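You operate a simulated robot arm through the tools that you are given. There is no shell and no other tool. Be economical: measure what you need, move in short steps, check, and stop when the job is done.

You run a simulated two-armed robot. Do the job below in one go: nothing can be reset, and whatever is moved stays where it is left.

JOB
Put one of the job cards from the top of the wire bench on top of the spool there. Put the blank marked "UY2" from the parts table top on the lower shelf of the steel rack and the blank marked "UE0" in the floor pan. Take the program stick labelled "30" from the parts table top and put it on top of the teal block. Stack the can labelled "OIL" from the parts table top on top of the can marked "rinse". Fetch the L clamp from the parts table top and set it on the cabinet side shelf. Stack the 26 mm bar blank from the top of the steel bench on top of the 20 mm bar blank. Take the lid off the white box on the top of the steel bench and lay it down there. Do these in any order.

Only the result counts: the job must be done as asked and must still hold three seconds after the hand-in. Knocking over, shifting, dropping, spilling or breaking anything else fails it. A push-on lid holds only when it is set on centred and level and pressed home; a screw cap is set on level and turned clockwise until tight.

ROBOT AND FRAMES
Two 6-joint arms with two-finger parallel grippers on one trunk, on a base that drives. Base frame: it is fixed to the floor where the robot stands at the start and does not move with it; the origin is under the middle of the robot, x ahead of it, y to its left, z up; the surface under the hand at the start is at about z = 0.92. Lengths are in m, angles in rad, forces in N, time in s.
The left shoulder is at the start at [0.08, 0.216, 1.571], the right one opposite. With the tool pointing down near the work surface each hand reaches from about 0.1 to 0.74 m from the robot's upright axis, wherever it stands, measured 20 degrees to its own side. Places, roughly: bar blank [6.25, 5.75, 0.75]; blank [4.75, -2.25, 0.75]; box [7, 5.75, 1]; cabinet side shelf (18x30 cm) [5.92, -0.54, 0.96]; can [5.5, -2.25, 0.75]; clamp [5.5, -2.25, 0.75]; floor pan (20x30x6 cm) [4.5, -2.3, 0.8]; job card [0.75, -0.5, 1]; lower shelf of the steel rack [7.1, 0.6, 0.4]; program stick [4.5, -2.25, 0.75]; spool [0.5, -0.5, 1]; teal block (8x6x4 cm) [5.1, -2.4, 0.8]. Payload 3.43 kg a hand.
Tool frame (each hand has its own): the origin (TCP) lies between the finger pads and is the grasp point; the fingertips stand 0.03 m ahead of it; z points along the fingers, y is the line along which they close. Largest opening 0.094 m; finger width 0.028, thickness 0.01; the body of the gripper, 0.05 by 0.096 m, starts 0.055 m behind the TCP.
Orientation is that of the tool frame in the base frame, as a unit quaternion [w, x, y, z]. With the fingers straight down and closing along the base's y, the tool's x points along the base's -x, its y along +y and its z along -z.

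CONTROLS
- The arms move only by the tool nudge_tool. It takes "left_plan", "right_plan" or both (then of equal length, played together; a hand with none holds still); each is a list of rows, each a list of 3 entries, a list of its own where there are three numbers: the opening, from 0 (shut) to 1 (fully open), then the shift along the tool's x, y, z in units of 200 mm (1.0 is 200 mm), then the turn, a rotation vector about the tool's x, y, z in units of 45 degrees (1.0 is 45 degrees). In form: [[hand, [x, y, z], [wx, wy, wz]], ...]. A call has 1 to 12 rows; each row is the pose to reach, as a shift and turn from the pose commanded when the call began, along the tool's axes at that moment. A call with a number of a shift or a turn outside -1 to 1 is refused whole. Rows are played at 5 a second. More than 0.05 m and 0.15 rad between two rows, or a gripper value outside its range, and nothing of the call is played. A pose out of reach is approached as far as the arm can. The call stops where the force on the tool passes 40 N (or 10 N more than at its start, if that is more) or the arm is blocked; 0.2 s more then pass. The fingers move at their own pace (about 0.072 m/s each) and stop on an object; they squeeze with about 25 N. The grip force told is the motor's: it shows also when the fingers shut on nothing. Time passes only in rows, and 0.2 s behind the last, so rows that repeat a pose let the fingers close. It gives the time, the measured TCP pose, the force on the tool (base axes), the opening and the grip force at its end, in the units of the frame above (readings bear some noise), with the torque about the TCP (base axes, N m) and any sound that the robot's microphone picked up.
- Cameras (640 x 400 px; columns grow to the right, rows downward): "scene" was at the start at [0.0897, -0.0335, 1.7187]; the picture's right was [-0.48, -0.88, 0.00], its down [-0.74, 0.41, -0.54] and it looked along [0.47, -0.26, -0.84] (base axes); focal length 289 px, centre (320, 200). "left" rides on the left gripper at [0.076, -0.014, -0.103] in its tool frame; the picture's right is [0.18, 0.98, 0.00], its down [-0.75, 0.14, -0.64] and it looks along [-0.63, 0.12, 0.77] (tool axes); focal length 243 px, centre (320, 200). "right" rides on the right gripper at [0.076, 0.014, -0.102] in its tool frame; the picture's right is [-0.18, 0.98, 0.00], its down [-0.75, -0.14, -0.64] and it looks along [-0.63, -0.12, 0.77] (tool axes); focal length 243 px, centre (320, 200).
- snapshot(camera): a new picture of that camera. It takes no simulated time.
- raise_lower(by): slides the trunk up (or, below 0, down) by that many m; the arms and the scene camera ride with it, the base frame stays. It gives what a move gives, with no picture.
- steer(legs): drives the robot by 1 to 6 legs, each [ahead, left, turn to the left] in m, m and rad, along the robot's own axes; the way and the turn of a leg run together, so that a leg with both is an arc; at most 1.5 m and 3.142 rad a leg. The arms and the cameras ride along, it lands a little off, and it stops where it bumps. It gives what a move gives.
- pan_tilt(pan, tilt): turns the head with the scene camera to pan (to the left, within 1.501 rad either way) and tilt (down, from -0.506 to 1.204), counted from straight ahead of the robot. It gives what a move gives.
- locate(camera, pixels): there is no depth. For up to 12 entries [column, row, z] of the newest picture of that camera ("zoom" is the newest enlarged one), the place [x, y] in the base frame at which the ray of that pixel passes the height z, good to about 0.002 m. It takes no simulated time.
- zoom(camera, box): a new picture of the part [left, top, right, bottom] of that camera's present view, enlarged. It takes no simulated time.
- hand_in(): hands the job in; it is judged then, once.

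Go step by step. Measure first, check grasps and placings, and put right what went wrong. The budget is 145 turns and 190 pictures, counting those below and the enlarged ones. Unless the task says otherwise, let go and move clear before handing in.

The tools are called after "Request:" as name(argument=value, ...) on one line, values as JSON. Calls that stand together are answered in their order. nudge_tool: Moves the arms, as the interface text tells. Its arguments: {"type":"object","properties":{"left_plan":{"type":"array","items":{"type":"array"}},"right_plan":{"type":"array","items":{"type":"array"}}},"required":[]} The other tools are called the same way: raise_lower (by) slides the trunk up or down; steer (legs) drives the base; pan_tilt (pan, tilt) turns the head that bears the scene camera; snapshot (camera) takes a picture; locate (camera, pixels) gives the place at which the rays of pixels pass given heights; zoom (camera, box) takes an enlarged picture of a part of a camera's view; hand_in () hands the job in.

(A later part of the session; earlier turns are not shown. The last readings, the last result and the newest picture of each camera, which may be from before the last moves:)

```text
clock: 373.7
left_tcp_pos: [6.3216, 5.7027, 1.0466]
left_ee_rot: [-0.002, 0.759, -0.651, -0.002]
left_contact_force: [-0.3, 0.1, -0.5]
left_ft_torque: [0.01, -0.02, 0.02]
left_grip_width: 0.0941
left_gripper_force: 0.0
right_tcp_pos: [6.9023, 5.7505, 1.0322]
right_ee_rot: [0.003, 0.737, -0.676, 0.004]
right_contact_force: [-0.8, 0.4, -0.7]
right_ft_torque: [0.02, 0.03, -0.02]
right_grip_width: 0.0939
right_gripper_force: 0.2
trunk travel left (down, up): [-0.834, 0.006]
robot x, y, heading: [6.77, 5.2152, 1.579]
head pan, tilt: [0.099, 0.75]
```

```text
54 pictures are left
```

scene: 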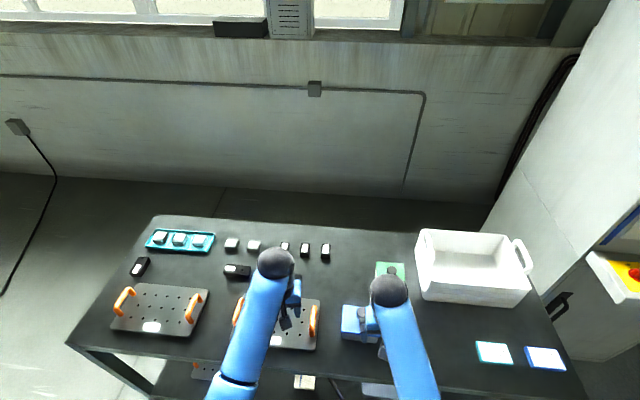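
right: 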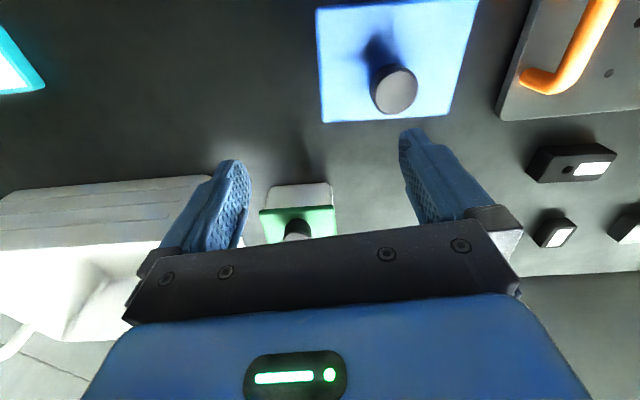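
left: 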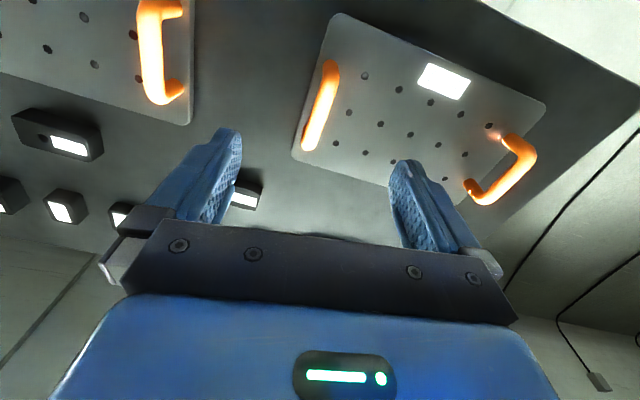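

The 20 mm bar is the middle one, near (6.39, 5.88). Now the green lid: in the right view its knob is at (297,230). Locating it.

Request:
locate(camera="right", pixels=[[297, 232, 0.93], [297, 232, 0.91], [262, 210, 0.91], [335, 207, 0.91], [268, 188, 0.86], [328, 184, 0.86]])

Request:
nudge_tool(right_plan=[[1, [-0.2, -0.05, 0], [0, 0, 0]], [1, [-0.4, -0.1, 0], [0, 0, 0]], [1, [-0.5, -0.15, 0], [0, 0, 0]], [1, [-0.5, -0.15, 0], [0, 0, 0]]])

Request:
snapshot(camera="right")

```text
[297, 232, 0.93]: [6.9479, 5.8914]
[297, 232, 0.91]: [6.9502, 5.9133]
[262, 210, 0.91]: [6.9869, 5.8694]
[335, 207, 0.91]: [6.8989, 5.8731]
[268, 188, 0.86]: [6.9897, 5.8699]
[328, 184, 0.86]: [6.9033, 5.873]
```

```text
clock: 374.7
left_tcp_pos: [6.3233, 5.7013, 1.0494]
left_ee_rot: [-0.004, 0.759, -0.651, -0.003]
left_contact_force: [-0.2, 1.0, 0.4]
left_ft_torque: [-0.02, 0.05, -0.02]
left_grip_width: 0.0938
left_gripper_force: 0.0
right_tcp_pos: [6.9235, 5.8491, 1.0312]
right_ee_rot: [0.003, 0.737, -0.676, 0.004]
right_contact_force: [-0.2, -0.8, -0.1]
right_ft_torque: [0.02, 0.0, 0.02]
right_grip_width: 0.094
right_gripper_force: 0.0
trunk travel left (down, up): [-0.834, 0.006]
robot x, y, heading: [6.7708, 5.2118, 1.572]
head pan, tilt: [0.099, 0.75]
```

```text
53 pictures are left
```

right: 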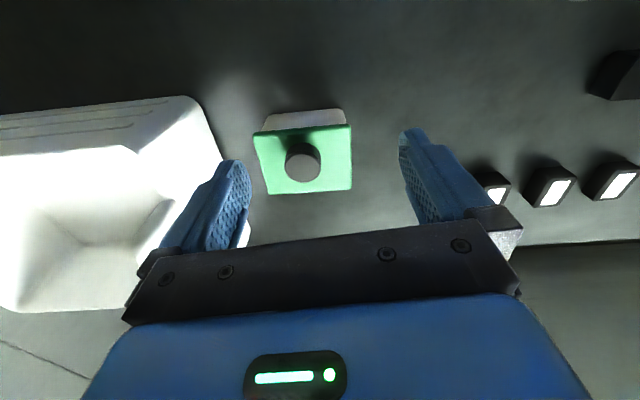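

Lid corners at (255,133), (350,125), (352,188), (268,194); knob top at (302,166). Locating.

Request:
locate(camera="right", pixels=[[255, 133, 0.91], [350, 126, 0.91], [352, 188, 0.91], [268, 194, 0.91], [302, 166, 0.93], [302, 166, 0.94], [302, 150, 0.91], [285, 165, 0.935], [320, 163, 0.935], [266, 115, 0.85], [343, 110, 0.85]])

```text
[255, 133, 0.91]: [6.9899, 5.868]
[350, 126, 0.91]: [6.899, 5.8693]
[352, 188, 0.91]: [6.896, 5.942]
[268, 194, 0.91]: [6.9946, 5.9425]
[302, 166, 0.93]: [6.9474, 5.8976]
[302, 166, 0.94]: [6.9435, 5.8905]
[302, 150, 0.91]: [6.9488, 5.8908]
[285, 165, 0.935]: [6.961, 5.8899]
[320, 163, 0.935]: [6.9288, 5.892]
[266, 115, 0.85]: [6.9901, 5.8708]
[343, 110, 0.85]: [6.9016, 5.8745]
```

The lid is about 94 x 74 mm, centred at (6.945, 5.905), with its knob near the centre. I'll lift both hands a bit and move the right one above the knob, then lower the trunk.

Request:
nudge_tool(right_plan=[[0.7, [-0.1, -0.05, -0.15], [0, 0, 0]], [0.7, [-0.2, -0.1, -0.3], [0, 0, 0]], [0.7, [-0.275, -0.13, -0.35], [0, 0, 0]], [0.7, [-0.275, -0.13, -0.35], [0, 0, 0]]], left_plan=[[1, [0.1, 0, -0.15], [0, 0, 0]], [1, [0.2, 0, -0.3], [0, 0, 0]], [1, [0.3, 0, -0.4], [0, 0, 0]], [1, [0.4, 0, -0.4], [0, 0, 0]]])

Request:
raise_lower(by=-0.09)

Request:
snapshot(camera="right")

```text
clock: 375.7
left_tcp_pos: [6.3227, 5.6537, 1.0603]
left_ee_rot: [-0.003, 0.758, -0.652, -0.004]
left_contact_force: [-0.7, -0.8, 0.0]
left_ft_torque: [0.05, -0.03, -0.03]
left_grip_width: 0.0937
left_gripper_force: 0.2
left hand out of reach, approached as far as the arm can: row 1, 2, 3, 4
right_tcp_pos: [6.9447, 5.9059, 1.1001]
right_ee_rot: [0.004, 0.736, -0.677, 0.004]
right_contact_force: [1.2, 0.4, -0.4]
right_ft_torque: [0.02, 0.0, -0.03]
right_grip_width: 0.0657
right_gripper_force: 0.1
trunk travel left (down, up): [-0.834, 0.006]
robot x, y, heading: [6.7683, 5.2118, 1.576]
head pan, tilt: [0.099, 0.75]
```

```text
clock: 377.0
left_tcp_pos: [6.3218, 5.6556, 0.969]
left_ee_rot: [-0.003, 0.759, -0.651, -0.004]
left_contact_force: [0.3, 0.3, 0.0]
left_ft_torque: [0.0, -0.05, 0.02]
left_grip_width: 0.0939
left_gripper_force: 0.0
right_tcp_pos: [6.9467, 5.9069, 1.0116]
right_ee_rot: [0.004, 0.736, -0.676, 0.004]
right_contact_force: [0.3, -0.1, 1.6]
right_ft_torque: [-0.02, -0.01, 0.02]
right_grip_width: 0.0658
right_gripper_force: 0.0
trunk travel left (down, up): [-0.744, 0.096]
robot x, y, heading: [6.7697, 5.2167, 1.574]
head pan, tilt: [0.099, 0.75]
```

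```text
52 pictures are left
```

right: 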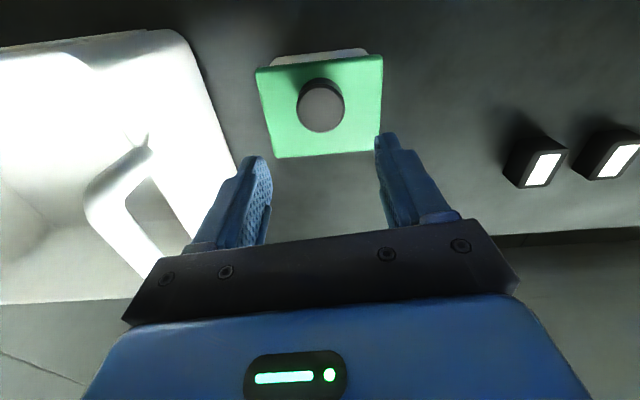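

Request:
locate(camera="right", pixels=[[321, 106, 0.92], [321, 106, 0.93], [257, 68, 0.9], [382, 56, 0.9], [378, 152, 0.9], [277, 158, 0.9], [297, 106, 0.93], [345, 104, 0.93], [85, 210, 1.0], [235, 165, 0.97]])

```text
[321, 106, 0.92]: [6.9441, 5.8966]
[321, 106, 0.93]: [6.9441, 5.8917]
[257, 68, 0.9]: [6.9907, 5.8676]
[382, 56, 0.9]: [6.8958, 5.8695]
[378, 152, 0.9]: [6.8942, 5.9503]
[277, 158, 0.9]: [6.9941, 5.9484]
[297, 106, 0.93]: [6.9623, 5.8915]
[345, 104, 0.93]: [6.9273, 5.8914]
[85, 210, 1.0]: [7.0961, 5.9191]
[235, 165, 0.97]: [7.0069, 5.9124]
```

Request:
zoom(camera="right", box=[250, 40, 390, 170])

```text
3.08 times, centred on (320, 105) of right
```

zoom: 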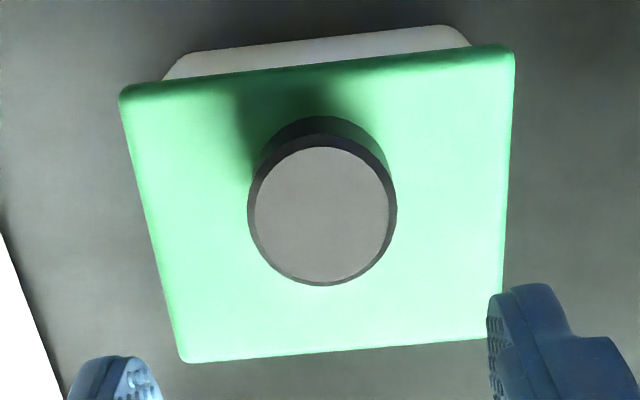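

Request:
locate(camera="zoom", pixels=[[320, 187, 0.91], [322, 215, 0.93], [322, 215, 0.94], [318, 117, 0.91], [318, 67, 0.91], [345, 350, 0.91]])

```text
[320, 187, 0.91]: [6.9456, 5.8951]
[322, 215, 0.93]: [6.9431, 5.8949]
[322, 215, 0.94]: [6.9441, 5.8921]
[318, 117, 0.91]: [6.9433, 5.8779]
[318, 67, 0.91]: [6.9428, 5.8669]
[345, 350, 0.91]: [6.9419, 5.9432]
```

The knob centre is near (6.944, 5.896), about 36 mm wide, top about 0.93. Going down around it.

Request:
nudge_tool(right_plan=[[0.6, [0.045, 0.018, 0.1], [0, 0, 0]], [0.6, [0.045, 0.018, 0.25], [0, 0, 0]], [0.6, [0.045, 0.018, 0.345], [0, 0, 0]], [0.6, [0.045, 0.018, 0.345], [0, 0, 0]]])

Request:
snapshot(camera="right")

```text
clock: 378.1
left_tcp_pos: [6.3225, 5.6528, 0.9699]
left_ee_rot: [-0.004, 0.759, -0.651, -0.003]
left_contact_force: [0.4, 0.3, -0.5]
left_ft_torque: [-0.01, 0.02, -0.03]
left_grip_width: 0.0942
left_gripper_force: 0.1
right_tcp_pos: [6.9434, 5.8981, 0.9505]
right_ee_rot: [-0.001, 0.737, -0.676, -0.002]
right_contact_force: [-1.1, -8.6, 20.1]
right_ft_torque: [-0.45, 0.06, 0.04]
right_grip_width: 0.0563
right_gripper_force: 0.0
trunk travel left (down, up): [-0.744, 0.096]
robot x, y, heading: [6.7661, 5.2132, 1.572]
head pan, tilt: [0.099, 0.75]
stopped in row 4 (right hand): the force on the tool passed its limit at 46 N (the readings are from after the stop); the commanded pose is now the measured one
```

```text
50 pictures are left
```

right: 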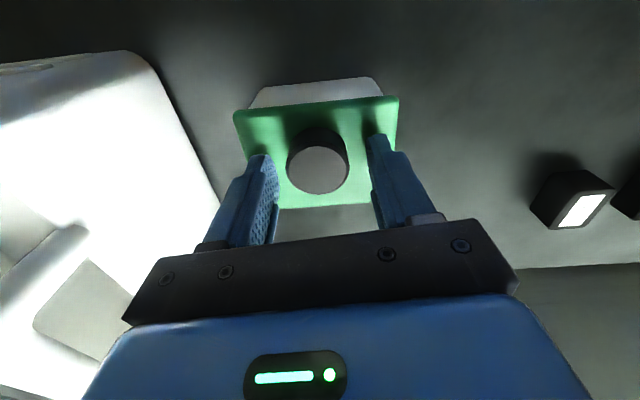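

The fingertips touched the lid at z of about 0.92. Raising 2 mm, gripping the knob.

Request:
nudge_tool(right_plan=[[0.6, [0.02, 0, -0.015], [0, 0, 0]], [0.2, [0.02, 0, -0.015], [0, 0, 0]], [0, [0.02, 0, -0.015], [0, 0, 0]], [0, [0.02, 0, -0.015], [0, 0, 0]]])

Request:
snapshot(camera="right")

```text
clock: 379.1
left_tcp_pos: [6.3215, 5.6536, 0.9701]
left_ee_rot: [-0.004, 0.759, -0.651, -0.004]
left_contact_force: [-1.2, -0.6, -0.5]
left_ft_torque: [0.02, -0.02, 0.02]
left_grip_width: 0.0942
left_gripper_force: 0.1
right_tcp_pos: [6.9439, 5.8956, 0.9505]
right_ee_rot: [-0.001, 0.737, -0.676, 0.0]
right_contact_force: [-0.8, 3.2, 12.5]
right_ft_torque: [-0.09, 0.09, -0.01]
right_grip_width: 0.0328
right_gripper_force: 25.5
trunk travel left (down, up): [-0.744, 0.096]
robot x, y, heading: [6.7732, 5.2117, 1.577]
head pan, tilt: [0.099, 0.75]
```

```text
49 pictures are left
```

right: 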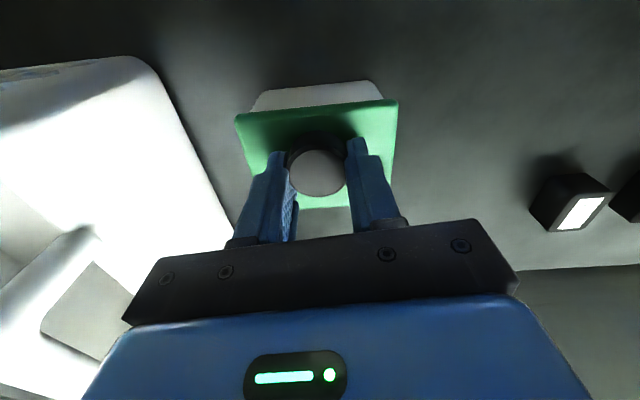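

Knob gripped (33 mm). Lifting straight up slowly.

Request:
nudge_tool(right_plan=[[0, [0, 0, -0.03], [0, 0, 0]], [0, [0, 0, -0.07], [0, 0, 0]], [0, [0, 0, -0.12], [0, 0, 0]], [0, [0, 0, -0.2], [0, 0, 0]], [0, [0, 0, -0.3], [0, 0, 0]]])

Request:
snapshot(camera="right")

Request:
snapshot(camera="scene")

```text
clock: 380.3
left_tcp_pos: [6.3219, 5.6553, 0.9713]
left_ee_rot: [-0.002, 0.759, -0.651, -0.003]
left_contact_force: [-0.7, -0.2, 0.1]
left_ft_torque: [0.0, -0.01, 0.0]
left_grip_width: 0.0941
left_gripper_force: 0.0
right_tcp_pos: [6.9446, 5.895, 1.0084]
right_ee_rot: [0.001, 0.737, -0.676, 0.0]
right_contact_force: [-0.2, 0.5, -0.7]
right_ft_torque: [-0.01, 0.03, -0.01]
right_grip_width: 0.0326
right_gripper_force: 25.6
trunk travel left (down, up): [-0.744, 0.096]
robot x, y, heading: [6.7687, 5.2069, 1.579]
head pan, tilt: [0.099, 0.75]
```

```text
48 pictures are left
```

right: 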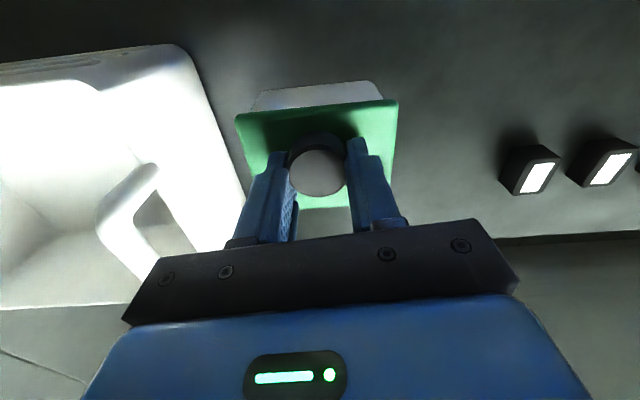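

```text
47 pictures are left
```

scene: 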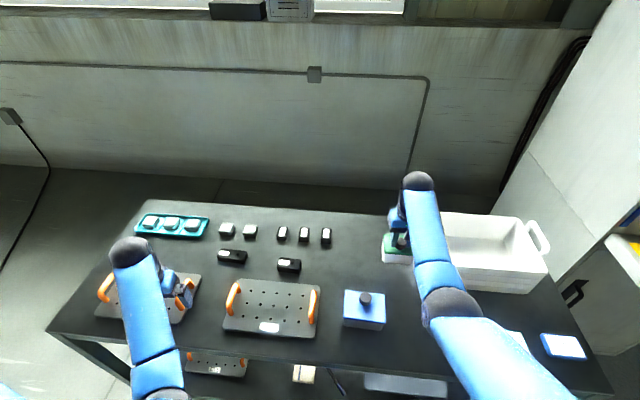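

The box came up together with its lid: the white strip under the lid is unchanged, so it's a tight push fit. I'll set it back down and use the left hand to hold the box body, turning it so its fingers close along y.

Request:
nudge_tool(right_plan=[[0, [0, 0, 0.1], [0, 0, 0]], [0, [0, 0, 0.2], [0, 0, 0]], [0, [0, 0, 0.26], [0, 0, 0]], [0, [0, 0, 0.285], [0, 0, 0]], [0, [0, 0, 0.285], [0, 0, 0]], [0, [0, 0, 0.285], [0, 0, 0]], [0, [0, 0, 0.285], [0, 0, 0]]], left_plan=[[1, [0, 0, -0.1], [0, 0, 0.17]], [1, [0, 0, -0.2], [0, 0, 0.34]], [1, [0, 0, -0.25], [0, 0, 0.51]], [1, [0, 0, -0.25], [0, 0, 0.68]], [1, [0, 0, -0.25], [0, 0, 0.85]], [1, [0, 0, -0.25], [0, 0, 1]], [1, [0, 0, -0.25], [0, 0, 1]]])

Request:
nudge_tool(left_plan=[[1, [0, 0, 0], [0, 0, 0.17]], [1, [0, 0, 0], [0, 0, 0.34]], [1, [0, 0, 0], [0, 0, 0.51]], [1, [0, 0, 0], [0, 0, 0.68]], [1, [0, 0, 0], [0, 0, 0.85]], [1, [0, 0, 0], [0, 0, 1]], [1, [0, 0, 0], [0, 0, 1]]])

```text
clock: 381.9
left_tcp_pos: [6.3139, 5.6688, 0.9765]
left_ee_rot: [0.002, -0.452, 0.892, 0.004]
left_contact_force: [-0.4, -0.2, -0.1]
left_ft_torque: [-0.01, -0.02, -0.02]
left_grip_width: 0.0939
left_gripper_force: 0.0
left hand out of reach, approached as far as the arm can: row 1, 2, 3, 4, 5, 6, 7
right_tcp_pos: [6.9445, 5.895, 0.9517]
right_ee_rot: [0.0, 0.737, -0.676, 0.0]
right_contact_force: [0.0, 0.1, -0.4]
right_ft_torque: [-0.03, -0.01, 0.03]
right_grip_width: 0.0325
right_gripper_force: 25.0
trunk travel left (down, up): [-0.744, 0.096]
robot x, y, heading: [6.7699, 5.2119, 1.578]
head pan, tilt: [0.099, 0.75]
heard: snap
```

```text
clock: 383.5
left_tcp_pos: [6.3115, 5.6681, 0.9783]
left_ee_rot: [0.001, -0.077, 0.997, 0.005]
left_contact_force: [-0.2, 0.2, -0.1]
left_ft_torque: [-0.03, 0.01, -0.04]
left_grip_width: 0.0939
left_gripper_force: 0.0
right_tcp_pos: [6.9442, 5.8956, 0.9504]
right_ee_rot: [0.001, 0.737, -0.676, 0.0]
right_contact_force: [0.8, 0.0, -0.4]
right_ft_torque: [0.01, -0.01, -0.02]
right_grip_width: 0.0328
right_gripper_force: 24.7
trunk travel left (down, up): [-0.744, 0.096]
robot x, y, heading: [6.7703, 5.2081, 1.573]
head pan, tilt: [0.099, 0.75]
```

I heard a snap on lowering, which means the lid had in fact been off and was just pressed on again. I'll lift it again and move it aside to verify.

Request:
nudge_tool(right_plan=[[0, [0, 0, -0.05], [0, 0, 0]], [0, [0, 0, -0.12], [0, 0, 0]], [0, [0, 0, -0.25], [0, 0, 0]], [0, [0, 0, -0.4], [0, 0, 0]], [0, [0, 0, -0.45], [0, 0, 0]], [0, [0, 0, -0.45], [0, 0, 0]]])

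Request:
nudge_tool(right_plan=[[0, [0.2, 0, 0], [0, 0, 0]], [0, [0.4, 0, 0], [0, 0, 0]], [0, [0.5, 0, 0], [0, 0, 0]], [0, [0.5, 0, 0], [0, 0, 0]]])

Request:
snapshot(camera="right")

Request:
snapshot(camera="scene")

```text
clock: 384.9
left_tcp_pos: [6.3112, 5.6688, 0.9773]
left_ee_rot: [-0.001, -0.077, 0.997, 0.005]
left_contact_force: [0.3, -0.3, -0.3]
left_ft_torque: [0.0, 0.01, 0.01]
left_grip_width: 0.0939
left_gripper_force: 0.1
right_tcp_pos: [6.9446, 5.8963, 1.0431]
right_ee_rot: [0.0, 0.736, -0.677, 0.0]
right_contact_force: [-1.1, -0.1, -0.7]
right_ft_torque: [-0.04, 0.0, -0.03]
right_grip_width: 0.0325
right_gripper_force: 25.1
trunk travel left (down, up): [-0.744, 0.096]
robot x, y, heading: [6.7683, 5.2063, 1.571]
head pan, tilt: [0.099, 0.75]
```

```text
clock: 385.9
left_tcp_pos: [6.312, 5.6685, 0.9774]
left_ee_rot: [0.0, -0.077, 0.997, 0.005]
left_contact_force: [0.3, 0.0, -1.0]
left_ft_torque: [-0.01, -0.02, 0.01]
left_grip_width: 0.0938
left_gripper_force: 0.0
right_tcp_pos: [6.9522, 5.8124, 1.0168]
right_ee_rot: [0.0, 0.737, -0.676, -0.001]
right_contact_force: [-0.7, 0.5, -0.3]
right_ft_torque: [0.0, 0.01, -0.01]
right_grip_width: 0.0328
right_gripper_force: 25.2
right hand out of reach, approached as far as the arm can: row 2, 3, 4
trunk travel left (down, up): [-0.744, 0.096]
robot x, y, heading: [6.7709, 5.2118, 1.571]
head pan, tilt: [0.099, 0.75]
```

```text
46 pictures are left
```

right: 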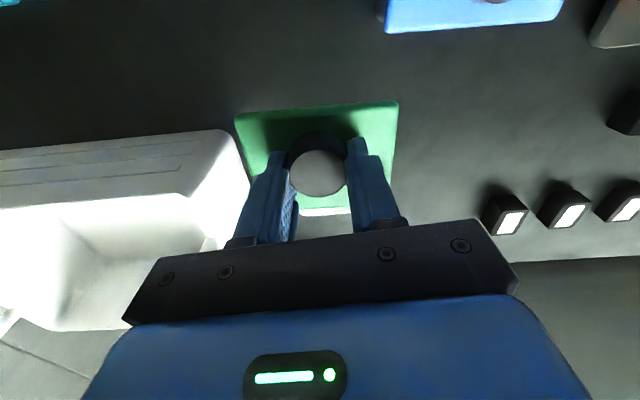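

```text
45 pictures are left
```

scene: 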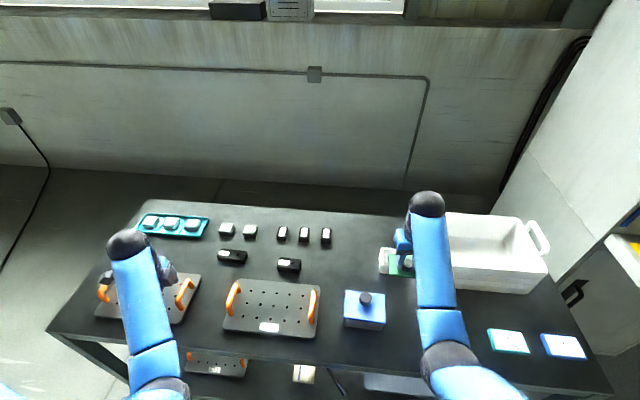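

The lid is off: the white box stays at its place (white patch at (325,210)). Finding a free spot for the lid.

Request:
locate(camera="scene", pixels=[[388, 325, 0.85], [488, 330, 0.86], [490, 352, 0.86], [330, 245, 0.85], [380, 272, 0.85], [355, 262, 0.85], [345, 292, 0.91], [430, 290, 0.85], [445, 283, 0.85]])

```text
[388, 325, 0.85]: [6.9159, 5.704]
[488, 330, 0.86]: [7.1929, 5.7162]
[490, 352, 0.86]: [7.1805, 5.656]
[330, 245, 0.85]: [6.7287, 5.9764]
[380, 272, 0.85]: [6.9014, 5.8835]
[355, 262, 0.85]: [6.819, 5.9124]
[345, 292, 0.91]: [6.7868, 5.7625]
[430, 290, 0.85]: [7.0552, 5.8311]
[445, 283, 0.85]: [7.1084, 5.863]
```

The free spot is around (7.05, 5.725), between the blue-lidded box and the cards. Carrying the lid there while lowering.

Request:
nudge_tool(right_plan=[[0, [0.12, -0.15, 0], [0, 0, 0]], [0, [0.24, -0.3, 0.05], [0, 0, 0]], [0, [0.36, -0.4, 0.15], [0, 0, 0]], [0, [0.44, -0.45, 0.3], [0, 0, 0]], [0, [0.44, -0.45, 0.4], [0, 0, 0]], [0, [0.44, -0.45, 0.4], [0, 0, 0]]])

Request:
snapshot(camera="right")

Request:
snapshot(camera="scene")

```text
clock: 387.3
left_tcp_pos: [6.3111, 5.6693, 0.978]
left_ee_rot: [0.0, -0.076, 0.997, 0.005]
left_contact_force: [-0.1, -0.2, 0.1]
left_ft_torque: [0.02, -0.01, 0.0]
left_grip_width: 0.0941
left_gripper_force: 0.0
right_tcp_pos: [7.0492, 5.7331, 0.9383]
right_ee_rot: [0.001, 0.737, -0.676, 0.001]
right_contact_force: [0.0, -0.2, -0.5]
right_ft_torque: [-0.01, 0.03, 0.01]
right_grip_width: 0.0327
right_gripper_force: 25.2
right hand out of reach, approached as far as the arm can: row 1, 2, 3
trunk travel left (down, up): [-0.744, 0.096]
robot x, y, heading: [6.7705, 5.2128, 1.578]
head pan, tilt: [0.099, 0.75]
```

```text
44 pictures are left
```

right: 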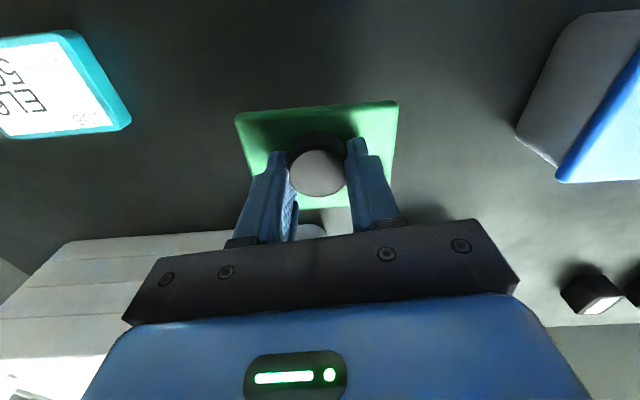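

```text
43 pictures are left
```

scene: 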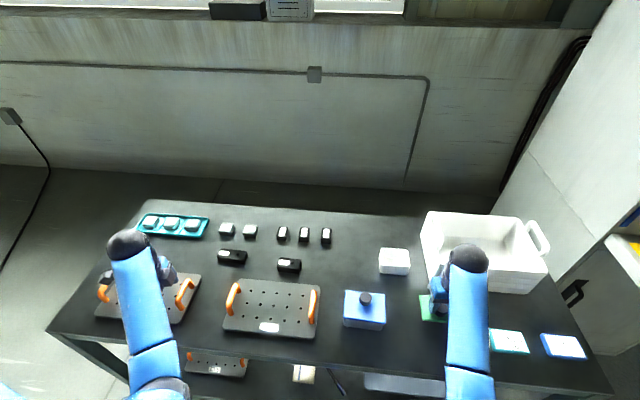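

The white box stands open at (395,260). Lowering the lid to the bench.

Request:
nudge_tool(right_plan=[[0, [0, 0, 0.1], [0, 0, 0]], [0, [0, 0, 0.16], [0, 0, 0]], [0, [0, 0, 0.2], [0, 0, 0]], [0, [0, 0, 0.22], [0, 0, 0]], [0, [0, 0, 0.24], [0, 0, 0]], [0, [0, 0, 0.26], [0, 0, 0]], [0, [0, 0, 0.28], [0, 0, 0]]])

```text
clock: 388.4
left_tcp_pos: [6.3113, 5.6675, 0.9792]
left_ee_rot: [0.0, -0.076, 0.997, 0.007]
left_contact_force: [0.2, 0.2, -1.0]
left_ft_torque: [-0.01, 0.02, 0.01]
left_grip_width: 0.0939
left_gripper_force: 0.1
right_tcp_pos: [7.0497, 5.7339, 0.9002]
right_ee_rot: [-0.006, 0.736, -0.677, -0.002]
right_contact_force: [-2.0, -10.2, 25.0]
right_ft_torque: [-0.87, 0.23, 0.03]
right_grip_width: 0.0327
right_gripper_force: 25.1
trunk travel left (down, up): [-0.744, 0.096]
robot x, y, heading: [6.7666, 5.2113, 1.576]
head pan, tilt: [0.099, 0.75]
stopped in row 5 (right hand): the force on the tool passed its limit at 46 N (the readings are from after the stop); the commanded pose is now the measured one
```

Contact. Easing off 1 mm, releasing and rising.

Request:
nudge_tool(right_plan=[[0, [0, 0, -0.008], [0, 0, 0]], [0.5, [0, 0, -0.008], [0, 0, 0]], [0.6, [0, 0, -0.008], [0, 0, 0]], [0.6, [0, 0, -0.2], [0, 0, 0]], [0.6, [0, 0, -0.4], [0, 0, 0]], [0.6, [0, 0, -0.55], [0, 0, 0]]], left_plan=[[1, [0, 0, 0], [0, 0, -0.15]], [1, [0, 0, 0], [0, 0, -0.3]], [1, [0, 0, 0], [0, 0, -0.45]], [1, [0, 0, 0], [0, 0, -0.6]], [1, [0, 0, 0], [0, 0, -0.8]], [1, [0, 0, 0], [0, 0, -0.95]]])

Request:
snapshot(camera="right")

```text
refused: row 5 steps farther than a row can; nothing moved
```

```text
42 pictures are left
```

right: 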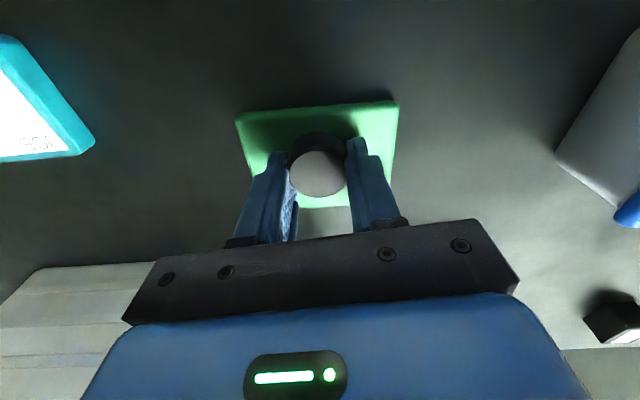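

Too large a step for the left hand; its current orientation actually suits the bars, so I'll only release the right hand.

Request:
nudge_tool(right_plan=[[0, [0, 0, -0.008], [0, 0, 0]], [0.5, [0, 0, -0.008], [0, 0, 0]], [0.6, [0, 0, -0.008], [0, 0, 0]], [0.6, [0, 0, -0.2], [0, 0, 0]], [0.6, [0, 0, -0.4], [0, 0, 0]], [0.6, [0, 0, -0.55], [0, 0, 0]]])

Request:
snapshot(camera="right")

Request:
snapshot(camera="scene")

```text
clock: 389.8
left_tcp_pos: [6.3121, 5.6691, 0.9772]
left_ee_rot: [-0.001, -0.076, 0.997, 0.006]
left_contact_force: [0.4, -0.9, -0.5]
left_ft_torque: [0.02, 0.02, -0.02]
left_grip_width: 0.094
left_gripper_force: 0.0
right_tcp_pos: [7.0495, 5.7413, 0.9795]
right_ee_rot: [-0.004, 0.736, -0.677, -0.003]
right_contact_force: [0.4, 0.5, -0.4]
right_ft_torque: [0.0, -0.01, 0.01]
right_grip_width: 0.0564
right_gripper_force: 0.0
right hand out of reach, approached as far as the arm can: row 6
trunk travel left (down, up): [-0.744, 0.096]
robot x, y, heading: [6.767, 5.2079, 1.573]
head pan, tilt: [0.099, 0.75]
```

```text
41 pictures are left
```

right: 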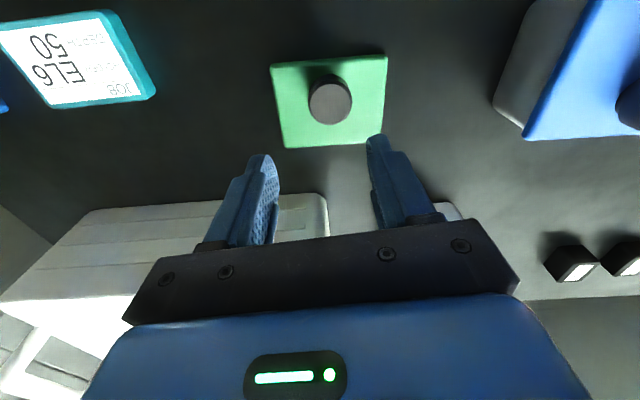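

```text
40 pictures are left
```

scene: 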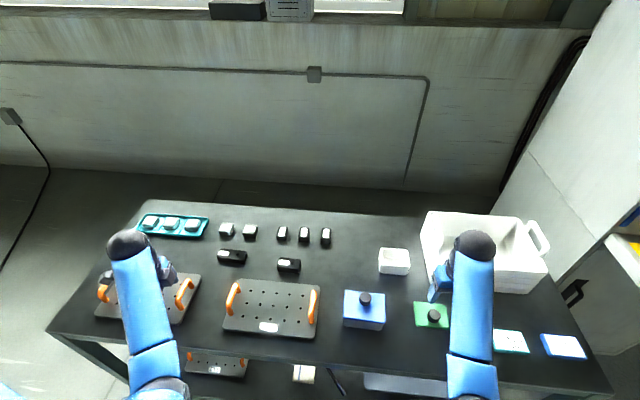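

The lid lies on the bench. Now the bars: 20 mm at (232,257) and 26 mm at (289,265). Zooming to measure them.

Request:
zoom(camera="scene", box=[205, 220, 345, 290])

```text
4.57 times, centred on (275, 255) of scene
```

zoom: 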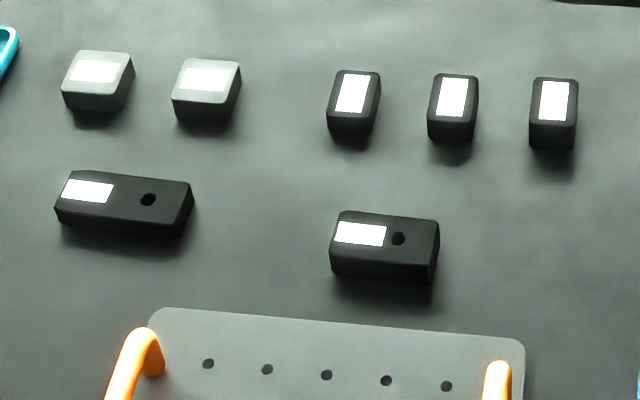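

Request:
locate(camera="zoom", pixels=[[340, 211, 0.878], [439, 221, 0.878], [434, 256, 0.878], [331, 243, 0.878], [72, 171, 0.872], [192, 183, 0.872], [180, 217, 0.872], [57, 203, 0.872], [332, 275, 0.852], [432, 284, 0.852], [57, 222, 0.852], [180, 238, 0.852]])

```text
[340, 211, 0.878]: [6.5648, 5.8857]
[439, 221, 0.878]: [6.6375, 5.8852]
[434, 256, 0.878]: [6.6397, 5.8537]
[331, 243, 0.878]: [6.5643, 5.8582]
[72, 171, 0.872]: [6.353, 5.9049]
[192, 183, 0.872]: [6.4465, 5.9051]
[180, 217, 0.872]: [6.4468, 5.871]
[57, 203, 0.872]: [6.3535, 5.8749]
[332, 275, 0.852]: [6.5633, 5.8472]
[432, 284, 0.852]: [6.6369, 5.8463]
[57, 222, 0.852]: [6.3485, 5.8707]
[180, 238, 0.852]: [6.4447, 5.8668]
```

The 26 mm bar is 75 x 30 mm at about (6.601, 5.863); the 20 mm bar is 94 x 32 mm at about (6.400, 5.886). Moving the left hand over the 26 mm bar and aligning it.

Request:
nudge_tool(left_plan=[[1, [-0.16, 0.08, -0.05], [0, 0, 0.1]], [1, [-0.36, 0.16, -0.05], [0, 0, 0.198]], [1, [-0.55, 0.25, -0.05], [0, 0, 0.198]], [1, [-0.75, 0.33, -0.05], [0, 0, 0.198]], [1, [-0.9, 0.45, -0.05], [0, 0, 0.198]], [1, [-0.95, 0.65, 0], [0, 0, 0.198]], [1, [-0.95, 0.7, 0], [0, 0, 0.198]]])

Request:
snapshot(camera="left")

```text
clock: 391.4
left_tcp_pos: [6.4771, 5.8355, 0.9791]
left_ee_rot: [-0.001, 0.001, 1.0, 0.005]
left_contact_force: [-0.8, 0.1, 0.3]
left_ft_torque: [-0.02, 0.0, -0.03]
left_grip_width: 0.0935
left_gripper_force: 0.1
left hand out of reach, approached as far as the arm can: row 1, 2
right_tcp_pos: [7.0492, 5.7412, 0.9796]
right_ee_rot: [-0.005, 0.736, -0.677, -0.002]
right_contact_force: [0.1, 0.1, 0.1]
right_ft_torque: [0.03, 0.0, -0.02]
right_grip_width: 0.0567
right_gripper_force: 0.0
trunk travel left (down, up): [-0.744, 0.096]
robot x, y, heading: [6.7693, 5.2128, 1.574]
head pan, tilt: [0.099, 0.75]
```

```text
38 pictures are left
```

left: 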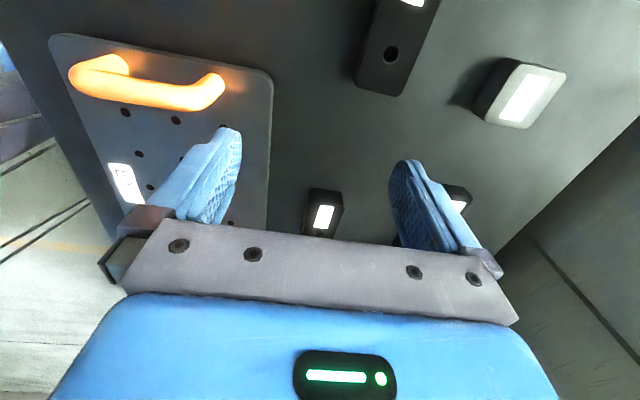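

The 26 mm bar is ahead at (323,212). Moving 8 cm further in +x and looking.

Request:
nudge_tool(left_plan=[[1, [-0.2, 0.03, 0], [0, 0, 0]], [1, [-0.4, 0.08, 0], [0, 0, 0]], [1, [-0.4, 0.08, 0], [0, 0, 0]]])

Request:
snapshot(camera="left")

```text
clock: 392.2
left_tcp_pos: [6.5577, 5.8527, 0.9815]
left_ee_rot: [-0.001, 0.001, 1.0, 0.006]
left_contact_force: [0.3, 0.2, -0.2]
left_ft_torque: [0.01, 0.0, -0.03]
left_grip_width: 0.0941
left_gripper_force: 0.1
right_tcp_pos: [7.0484, 5.7405, 0.9804]
right_ee_rot: [-0.005, 0.736, -0.677, -0.003]
right_contact_force: [0.2, 1.1, 0.8]
right_ft_torque: [0.01, 0.02, 0.0]
right_grip_width: 0.0564
right_gripper_force: 0.1
trunk travel left (down, up): [-0.744, 0.096]
robot x, y, heading: [6.7677, 5.2085, 1.578]
head pan, tilt: [0.099, 0.75]
```

```text
37 pictures are left
```

left: 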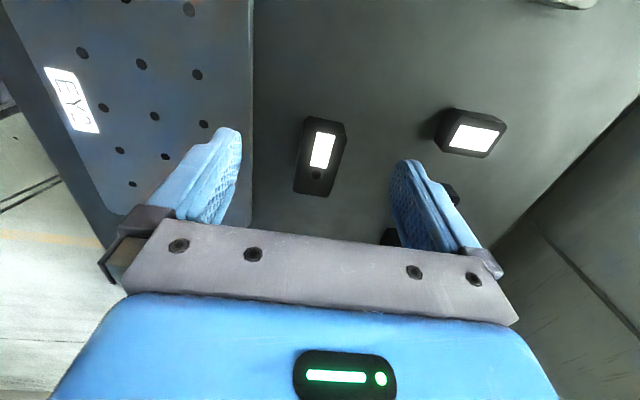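

Request:
locate(camera="left", pixels=[[307, 118, 0.888], [346, 124, 0.888], [330, 197, 0.888], [294, 191, 0.888], [320, 157, 0.888], [320, 157, 0.878]])

Request:
zoom(camera="left", box=[270, 100, 370, 210])

```text
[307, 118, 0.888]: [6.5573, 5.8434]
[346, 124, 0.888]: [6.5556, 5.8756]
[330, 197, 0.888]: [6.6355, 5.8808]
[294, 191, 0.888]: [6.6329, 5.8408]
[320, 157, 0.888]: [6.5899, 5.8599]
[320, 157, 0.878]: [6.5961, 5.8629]
```

```text
3.64 times, centred on (320, 155) of left
```

zoom: 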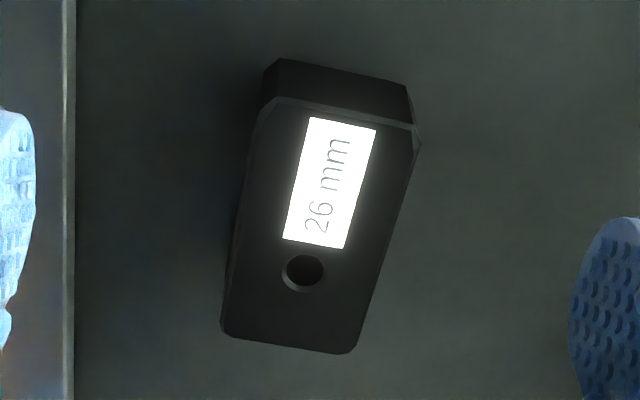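

Confirmed 26 mm. Checking the perforated plate's edge next to the left finger before descending.

Request:
locate(camera="left", pixels=[[252, 130, 0.865], [252, 210, 0.865], [319, 163, 0.888]])

Request:
nudge_tool(left_plan=[[0.6, [-0.1, 0.03, 0], [0, 0, 0]], [0.6, [-0.2, 0.042, 0.1], [0, 0, 0]], [0.6, [-0.2, 0.042, 0.2], [0, 0, 0]], [0.6, [-0.2, 0.042, 0.2], [0, 0, 0]]])

Request:
snapshot(camera="left")

```text
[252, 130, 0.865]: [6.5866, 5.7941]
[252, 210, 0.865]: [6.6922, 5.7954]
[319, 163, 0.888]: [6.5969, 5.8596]
```

```text
clock: 393.2
left_tcp_pos: [6.5985, 5.8597, 0.9393]
left_ee_rot: [-0.001, 0.002, 1.0, 0.005]
left_contact_force: [0.0, 0.5, 0.4]
left_ft_torque: [0.02, -0.01, -0.01]
left_grip_width: 0.0564
left_gripper_force: 0.1
right_tcp_pos: [7.0503, 5.7412, 0.9805]
right_ee_rot: [-0.004, 0.736, -0.677, -0.002]
right_contact_force: [0.1, 0.5, -0.9]
right_ft_torque: [0.0, 0.02, 0.04]
right_grip_width: 0.0564
right_gripper_force: 0.1
trunk travel left (down, up): [-0.744, 0.096]
robot x, y, heading: [6.7684, 5.2096, 1.576]
head pan, tilt: [0.099, 0.75]
```

```text
35 pictures are left
```

left: 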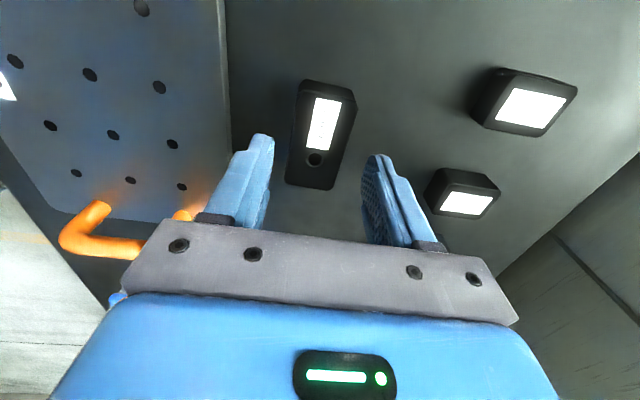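

Clear. Descending to grip the bar.

Request:
nudge_tool(left_plan=[[0.6, [0, 0, 0.12], [0, 0, 0]], [0.6, [0, 0, 0.22], [0, 0, 0]], [0.6, [0, 0, 0.26], [0, 0, 0]], [0, [0, 0, 0.26], [0, 0, 0]], [0, [0, 0, 0.26], [0, 0, 0]], [0, [0, 0, 0.26], [0, 0, 0]]])

Request:
snapshot(camera="left")

```text
clock: 394.6
left_tcp_pos: [6.5994, 5.8592, 0.892]
left_ee_rot: [-0.001, 0.001, 1.0, 0.007]
left_contact_force: [-2.5, -7.2, 24.7]
left_ft_torque: [-0.79, -0.58, -0.19]
left_grip_width: 0.04
left_gripper_force: 25.0
right_tcp_pos: [7.0492, 5.7386, 0.9831]
right_ee_rot: [-0.006, 0.736, -0.677, -0.004]
right_contact_force: [0.0, 0.5, 0.1]
right_ft_torque: [0.0, 0.02, -0.03]
right_grip_width: 0.0563
right_gripper_force: 0.0
trunk travel left (down, up): [-0.744, 0.096]
robot x, y, heading: [6.7689, 5.2115, 1.578]
head pan, tilt: [0.099, 0.75]
```

```text
34 pictures are left
```

left: 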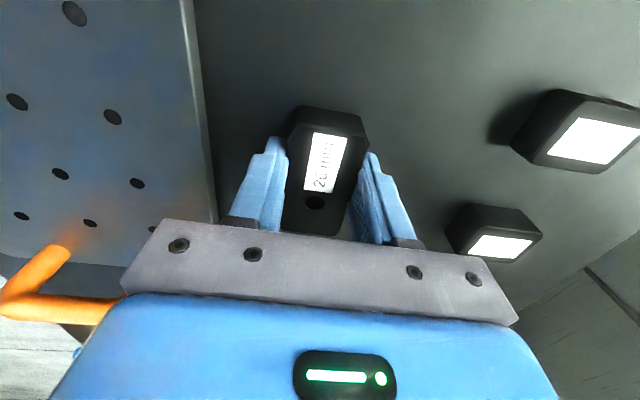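

Gripped at 40 mm with the tips on the bench (top about 0.86). Lifting.

Request:
nudge_tool(left_plan=[[0, [0, 0, -0.1], [0, 0, 0]], [0, [0, 0, -0.3], [0, 0, 0]], [0, [0, 0, -0.48], [0, 0, 0]], [0, [0, 0, -0.48], [0, 0, 0]]])

Request:
snapshot(camera="left")

Request:
zoom(camera="scene", box=[190, 220, 310, 295])

```text
clock: 395.6
left_tcp_pos: [6.5988, 5.859, 0.9828]
left_ee_rot: [-0.001, 0.001, 1.0, 0.004]
left_contact_force: [0.1, 0.0, -5.6]
left_ft_torque: [-0.03, 0.0, 0.0]
left_grip_width: 0.0398
left_gripper_force: 24.7
right_tcp_pos: [7.05, 5.7427, 0.9792]
right_ee_rot: [-0.004, 0.737, -0.676, -0.002]
right_contact_force: [-0.2, 0.9, 0.0]
right_ft_torque: [-0.01, 0.03, 0.01]
right_grip_width: 0.0564
right_gripper_force: 0.1
trunk travel left (down, up): [-0.744, 0.096]
robot x, y, heading: [6.7662, 5.2138, 1.572]
head pan, tilt: [0.099, 0.75]
```

```text
33 pictures are left
```

left: 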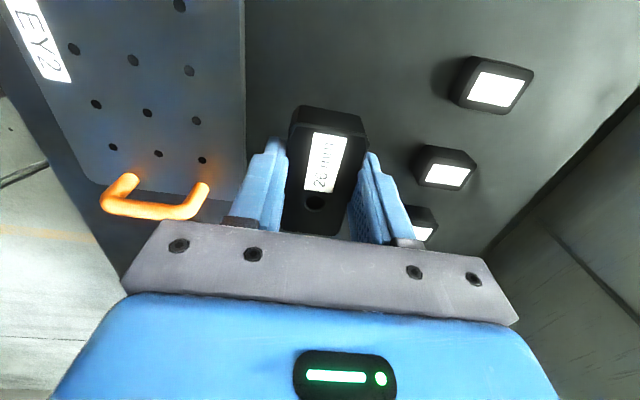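

```text
5.33 times, centred on (250, 258) of scene
```

zoom: 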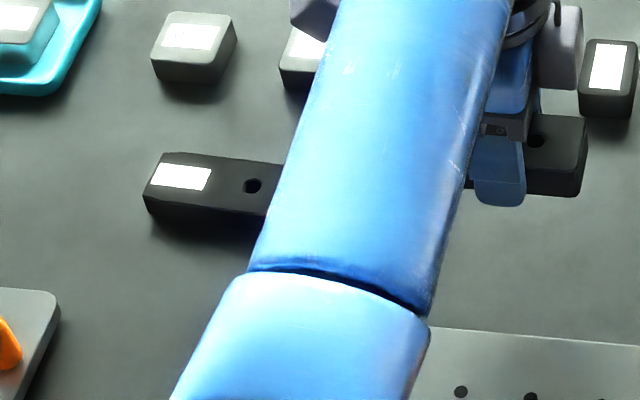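

The 26 mm bar is held (5.6 N). Moving it toward the 20 mm bar, stopping a little left of it for a look.

Request:
nudge_tool(left_plan=[[0, [0.2, 0.03, 0], [0, 0, 0]], [0, [0.4, 0.06, 0], [0, 0, 0]], [0, [0.6, 0.08, 0], [0, 0, 0]], [0, [0.8, 0.09, 0], [0, 0, 0]], [0, [0.95, 0.1, 0], [0, 0, 0]]])

Request:
nudge_tool(left_plan=[[0, [0.2, 0, 0], [0, 0, 0]], [0, [0.35, 0, 0], [0, 0, 0]], [0, [0.35, 0, 0], [0, 0, 0]]])

Request:
snapshot(camera="left")

Request:
zoom(camera="scene", box=[190, 220, 310, 295])

```text
clock: 396.8
left_tcp_pos: [6.4075, 5.8795, 0.9835]
left_ee_rot: [0.0, 0.002, 1.0, 0.004]
left_contact_force: [0.1, -0.5, -6.6]
left_ft_torque: [-0.03, 0.03, -0.01]
left_grip_width: 0.04
left_gripper_force: 25.1
right_tcp_pos: [7.0492, 5.7417, 0.9799]
right_ee_rot: [-0.006, 0.736, -0.677, -0.002]
right_contact_force: [0.0, 0.3, 0.7]
right_ft_torque: [0.02, -0.03, 0.0]
right_grip_width: 0.0565
right_gripper_force: 0.2
trunk travel left (down, up): [-0.744, 0.096]
robot x, y, heading: [6.7695, 5.2091, 1.578]
head pan, tilt: [0.099, 0.75]
```

```text
clock: 397.6
left_tcp_pos: [6.3372, 5.8804, 0.9843]
left_ee_rot: [0.0, 0.002, 1.0, 0.006]
left_contact_force: [-0.4, 0.4, -5.8]
left_ft_torque: [-0.03, 0.03, 0.01]
left_grip_width: 0.0397
left_gripper_force: 24.7
right_tcp_pos: [7.0504, 5.7411, 0.9789]
right_ee_rot: [-0.005, 0.736, -0.677, -0.002]
right_contact_force: [0.4, 0.0, 0.0]
right_ft_torque: [0.0, 0.02, -0.03]
right_grip_width: 0.0565
right_gripper_force: 0.0
trunk travel left (down, up): [-0.744, 0.096]
robot x, y, heading: [6.7686, 5.2127, 1.577]
head pan, tilt: [0.099, 0.75]
```

```text
31 pictures are left
```

left: 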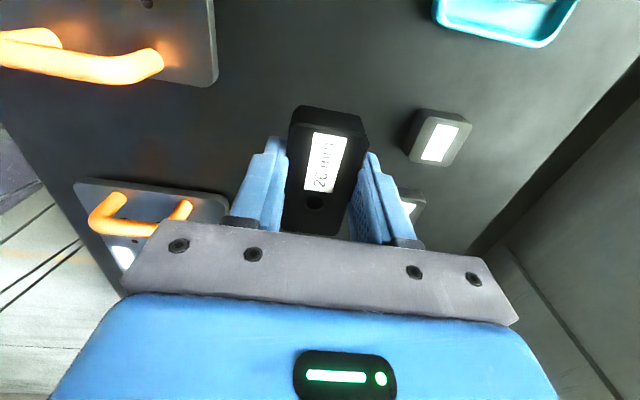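

```text
5.33 times, centred on (250, 258) of scene
```

zoom: 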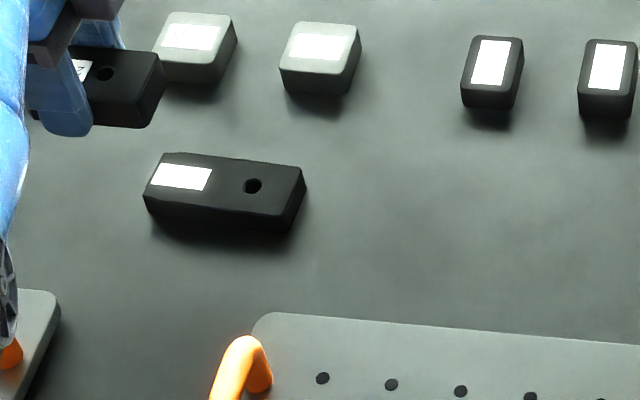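

Request:
locate(camera="zoom", pixels=[[165, 153, 0.886], [303, 167, 0.886], [281, 214, 0.886], [145, 194, 0.886], [147, 212, 0.861], [276, 232, 0.861], [163, 52, 0.99], [150, 92, 0.99]])

```text
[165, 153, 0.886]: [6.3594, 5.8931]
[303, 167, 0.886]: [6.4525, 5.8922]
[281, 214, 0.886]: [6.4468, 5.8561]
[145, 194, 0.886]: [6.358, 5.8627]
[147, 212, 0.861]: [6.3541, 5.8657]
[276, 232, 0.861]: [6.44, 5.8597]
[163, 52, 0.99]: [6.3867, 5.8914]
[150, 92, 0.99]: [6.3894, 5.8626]
```

The 20 mm bar's centre is about (6.396, 5.880) after correcting with the held bar. Moving over it and lowering to just above.

Request:
nudge_tool(left_plan=[[0, [-0.15, 0, 0], [0, 0, 0]], [0, [-0.295, 0, 0], [0, 0, 0]], [0, [-0.295, 0, 0.12], [0, 0, 0]], [0, [-0.295, 0, 0.24], [0, 0, 0]], [0, [-0.295, 0, 0.24], [0, 0, 0]]])

Request:
snapshot(camera="left")

Request:
zoom(camera="scene", box=[190, 220, 310, 295])

```text
clock: 398.8
left_tcp_pos: [6.3975, 5.8807, 0.9346]
left_ee_rot: [-0.001, 0.001, 1.0, 0.006]
left_contact_force: [0.5, -1.4, -5.5]
left_ft_torque: [0.03, 0.06, -0.01]
left_grip_width: 0.04
left_gripper_force: 25.3
right_tcp_pos: [7.0496, 5.7416, 0.9792]
right_ee_rot: [-0.005, 0.736, -0.677, -0.002]
right_contact_force: [0.5, 0.1, 0.6]
right_ft_torque: [-0.03, 0.01, 0.01]
right_grip_width: 0.0567
right_gripper_force: 0.1
trunk travel left (down, up): [-0.744, 0.096]
robot x, y, heading: [6.7698, 5.2155, 1.57]
head pan, tilt: [0.099, 0.75]
```

```text
29 pictures are left
```

left: 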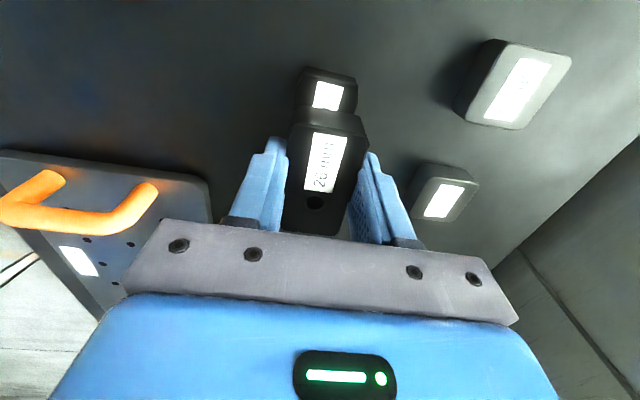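

```text
5.33 times, centred on (250, 258) of scene
```

zoom: 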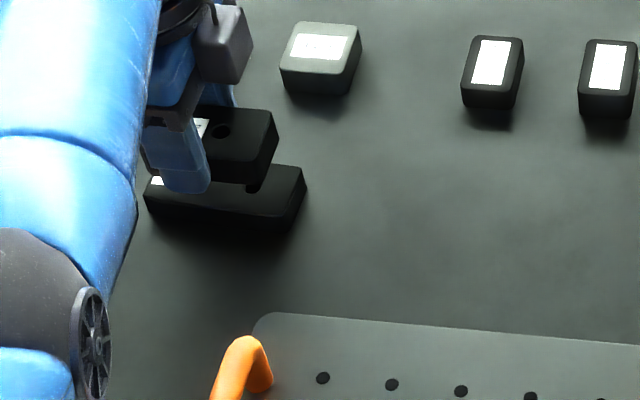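

Well aligned in both views (lower bar's end at columns 297–357, held bar 288–367). Lowering to contact.

Request:
nudge_tool(left_plan=[[0, [0, 0, 0.03], [0, 0, 0]], [0, [0, 0, 0.05], [0, 0, 0]], [0, [0, 0, 0.07], [0, 0, 0]], [0, [0, 0, 0.085], [0, 0, 0]], [0, [0, 0, 0.1], [0, 0, 0]]])

```text
clock: 400.0
left_tcp_pos: [6.3985, 5.8811, 0.9148]
left_ee_rot: [0.0, 0.002, 1.0, 0.005]
left_contact_force: [0.4, 0.6, -6.2]
left_ft_torque: [-0.02, 0.0, -0.03]
left_grip_width: 0.0402
left_gripper_force: 24.7
right_tcp_pos: [7.0503, 5.7417, 0.9794]
right_ee_rot: [-0.004, 0.737, -0.676, -0.002]
right_contact_force: [0.4, -0.1, -0.1]
right_ft_torque: [0.0, 0.02, 0.01]
right_grip_width: 0.0563
right_gripper_force: 0.0
trunk travel left (down, up): [-0.744, 0.096]
robot x, y, heading: [6.771, 5.2086, 1.575]
head pan, tilt: [0.099, 0.75]
5 turns are left
```

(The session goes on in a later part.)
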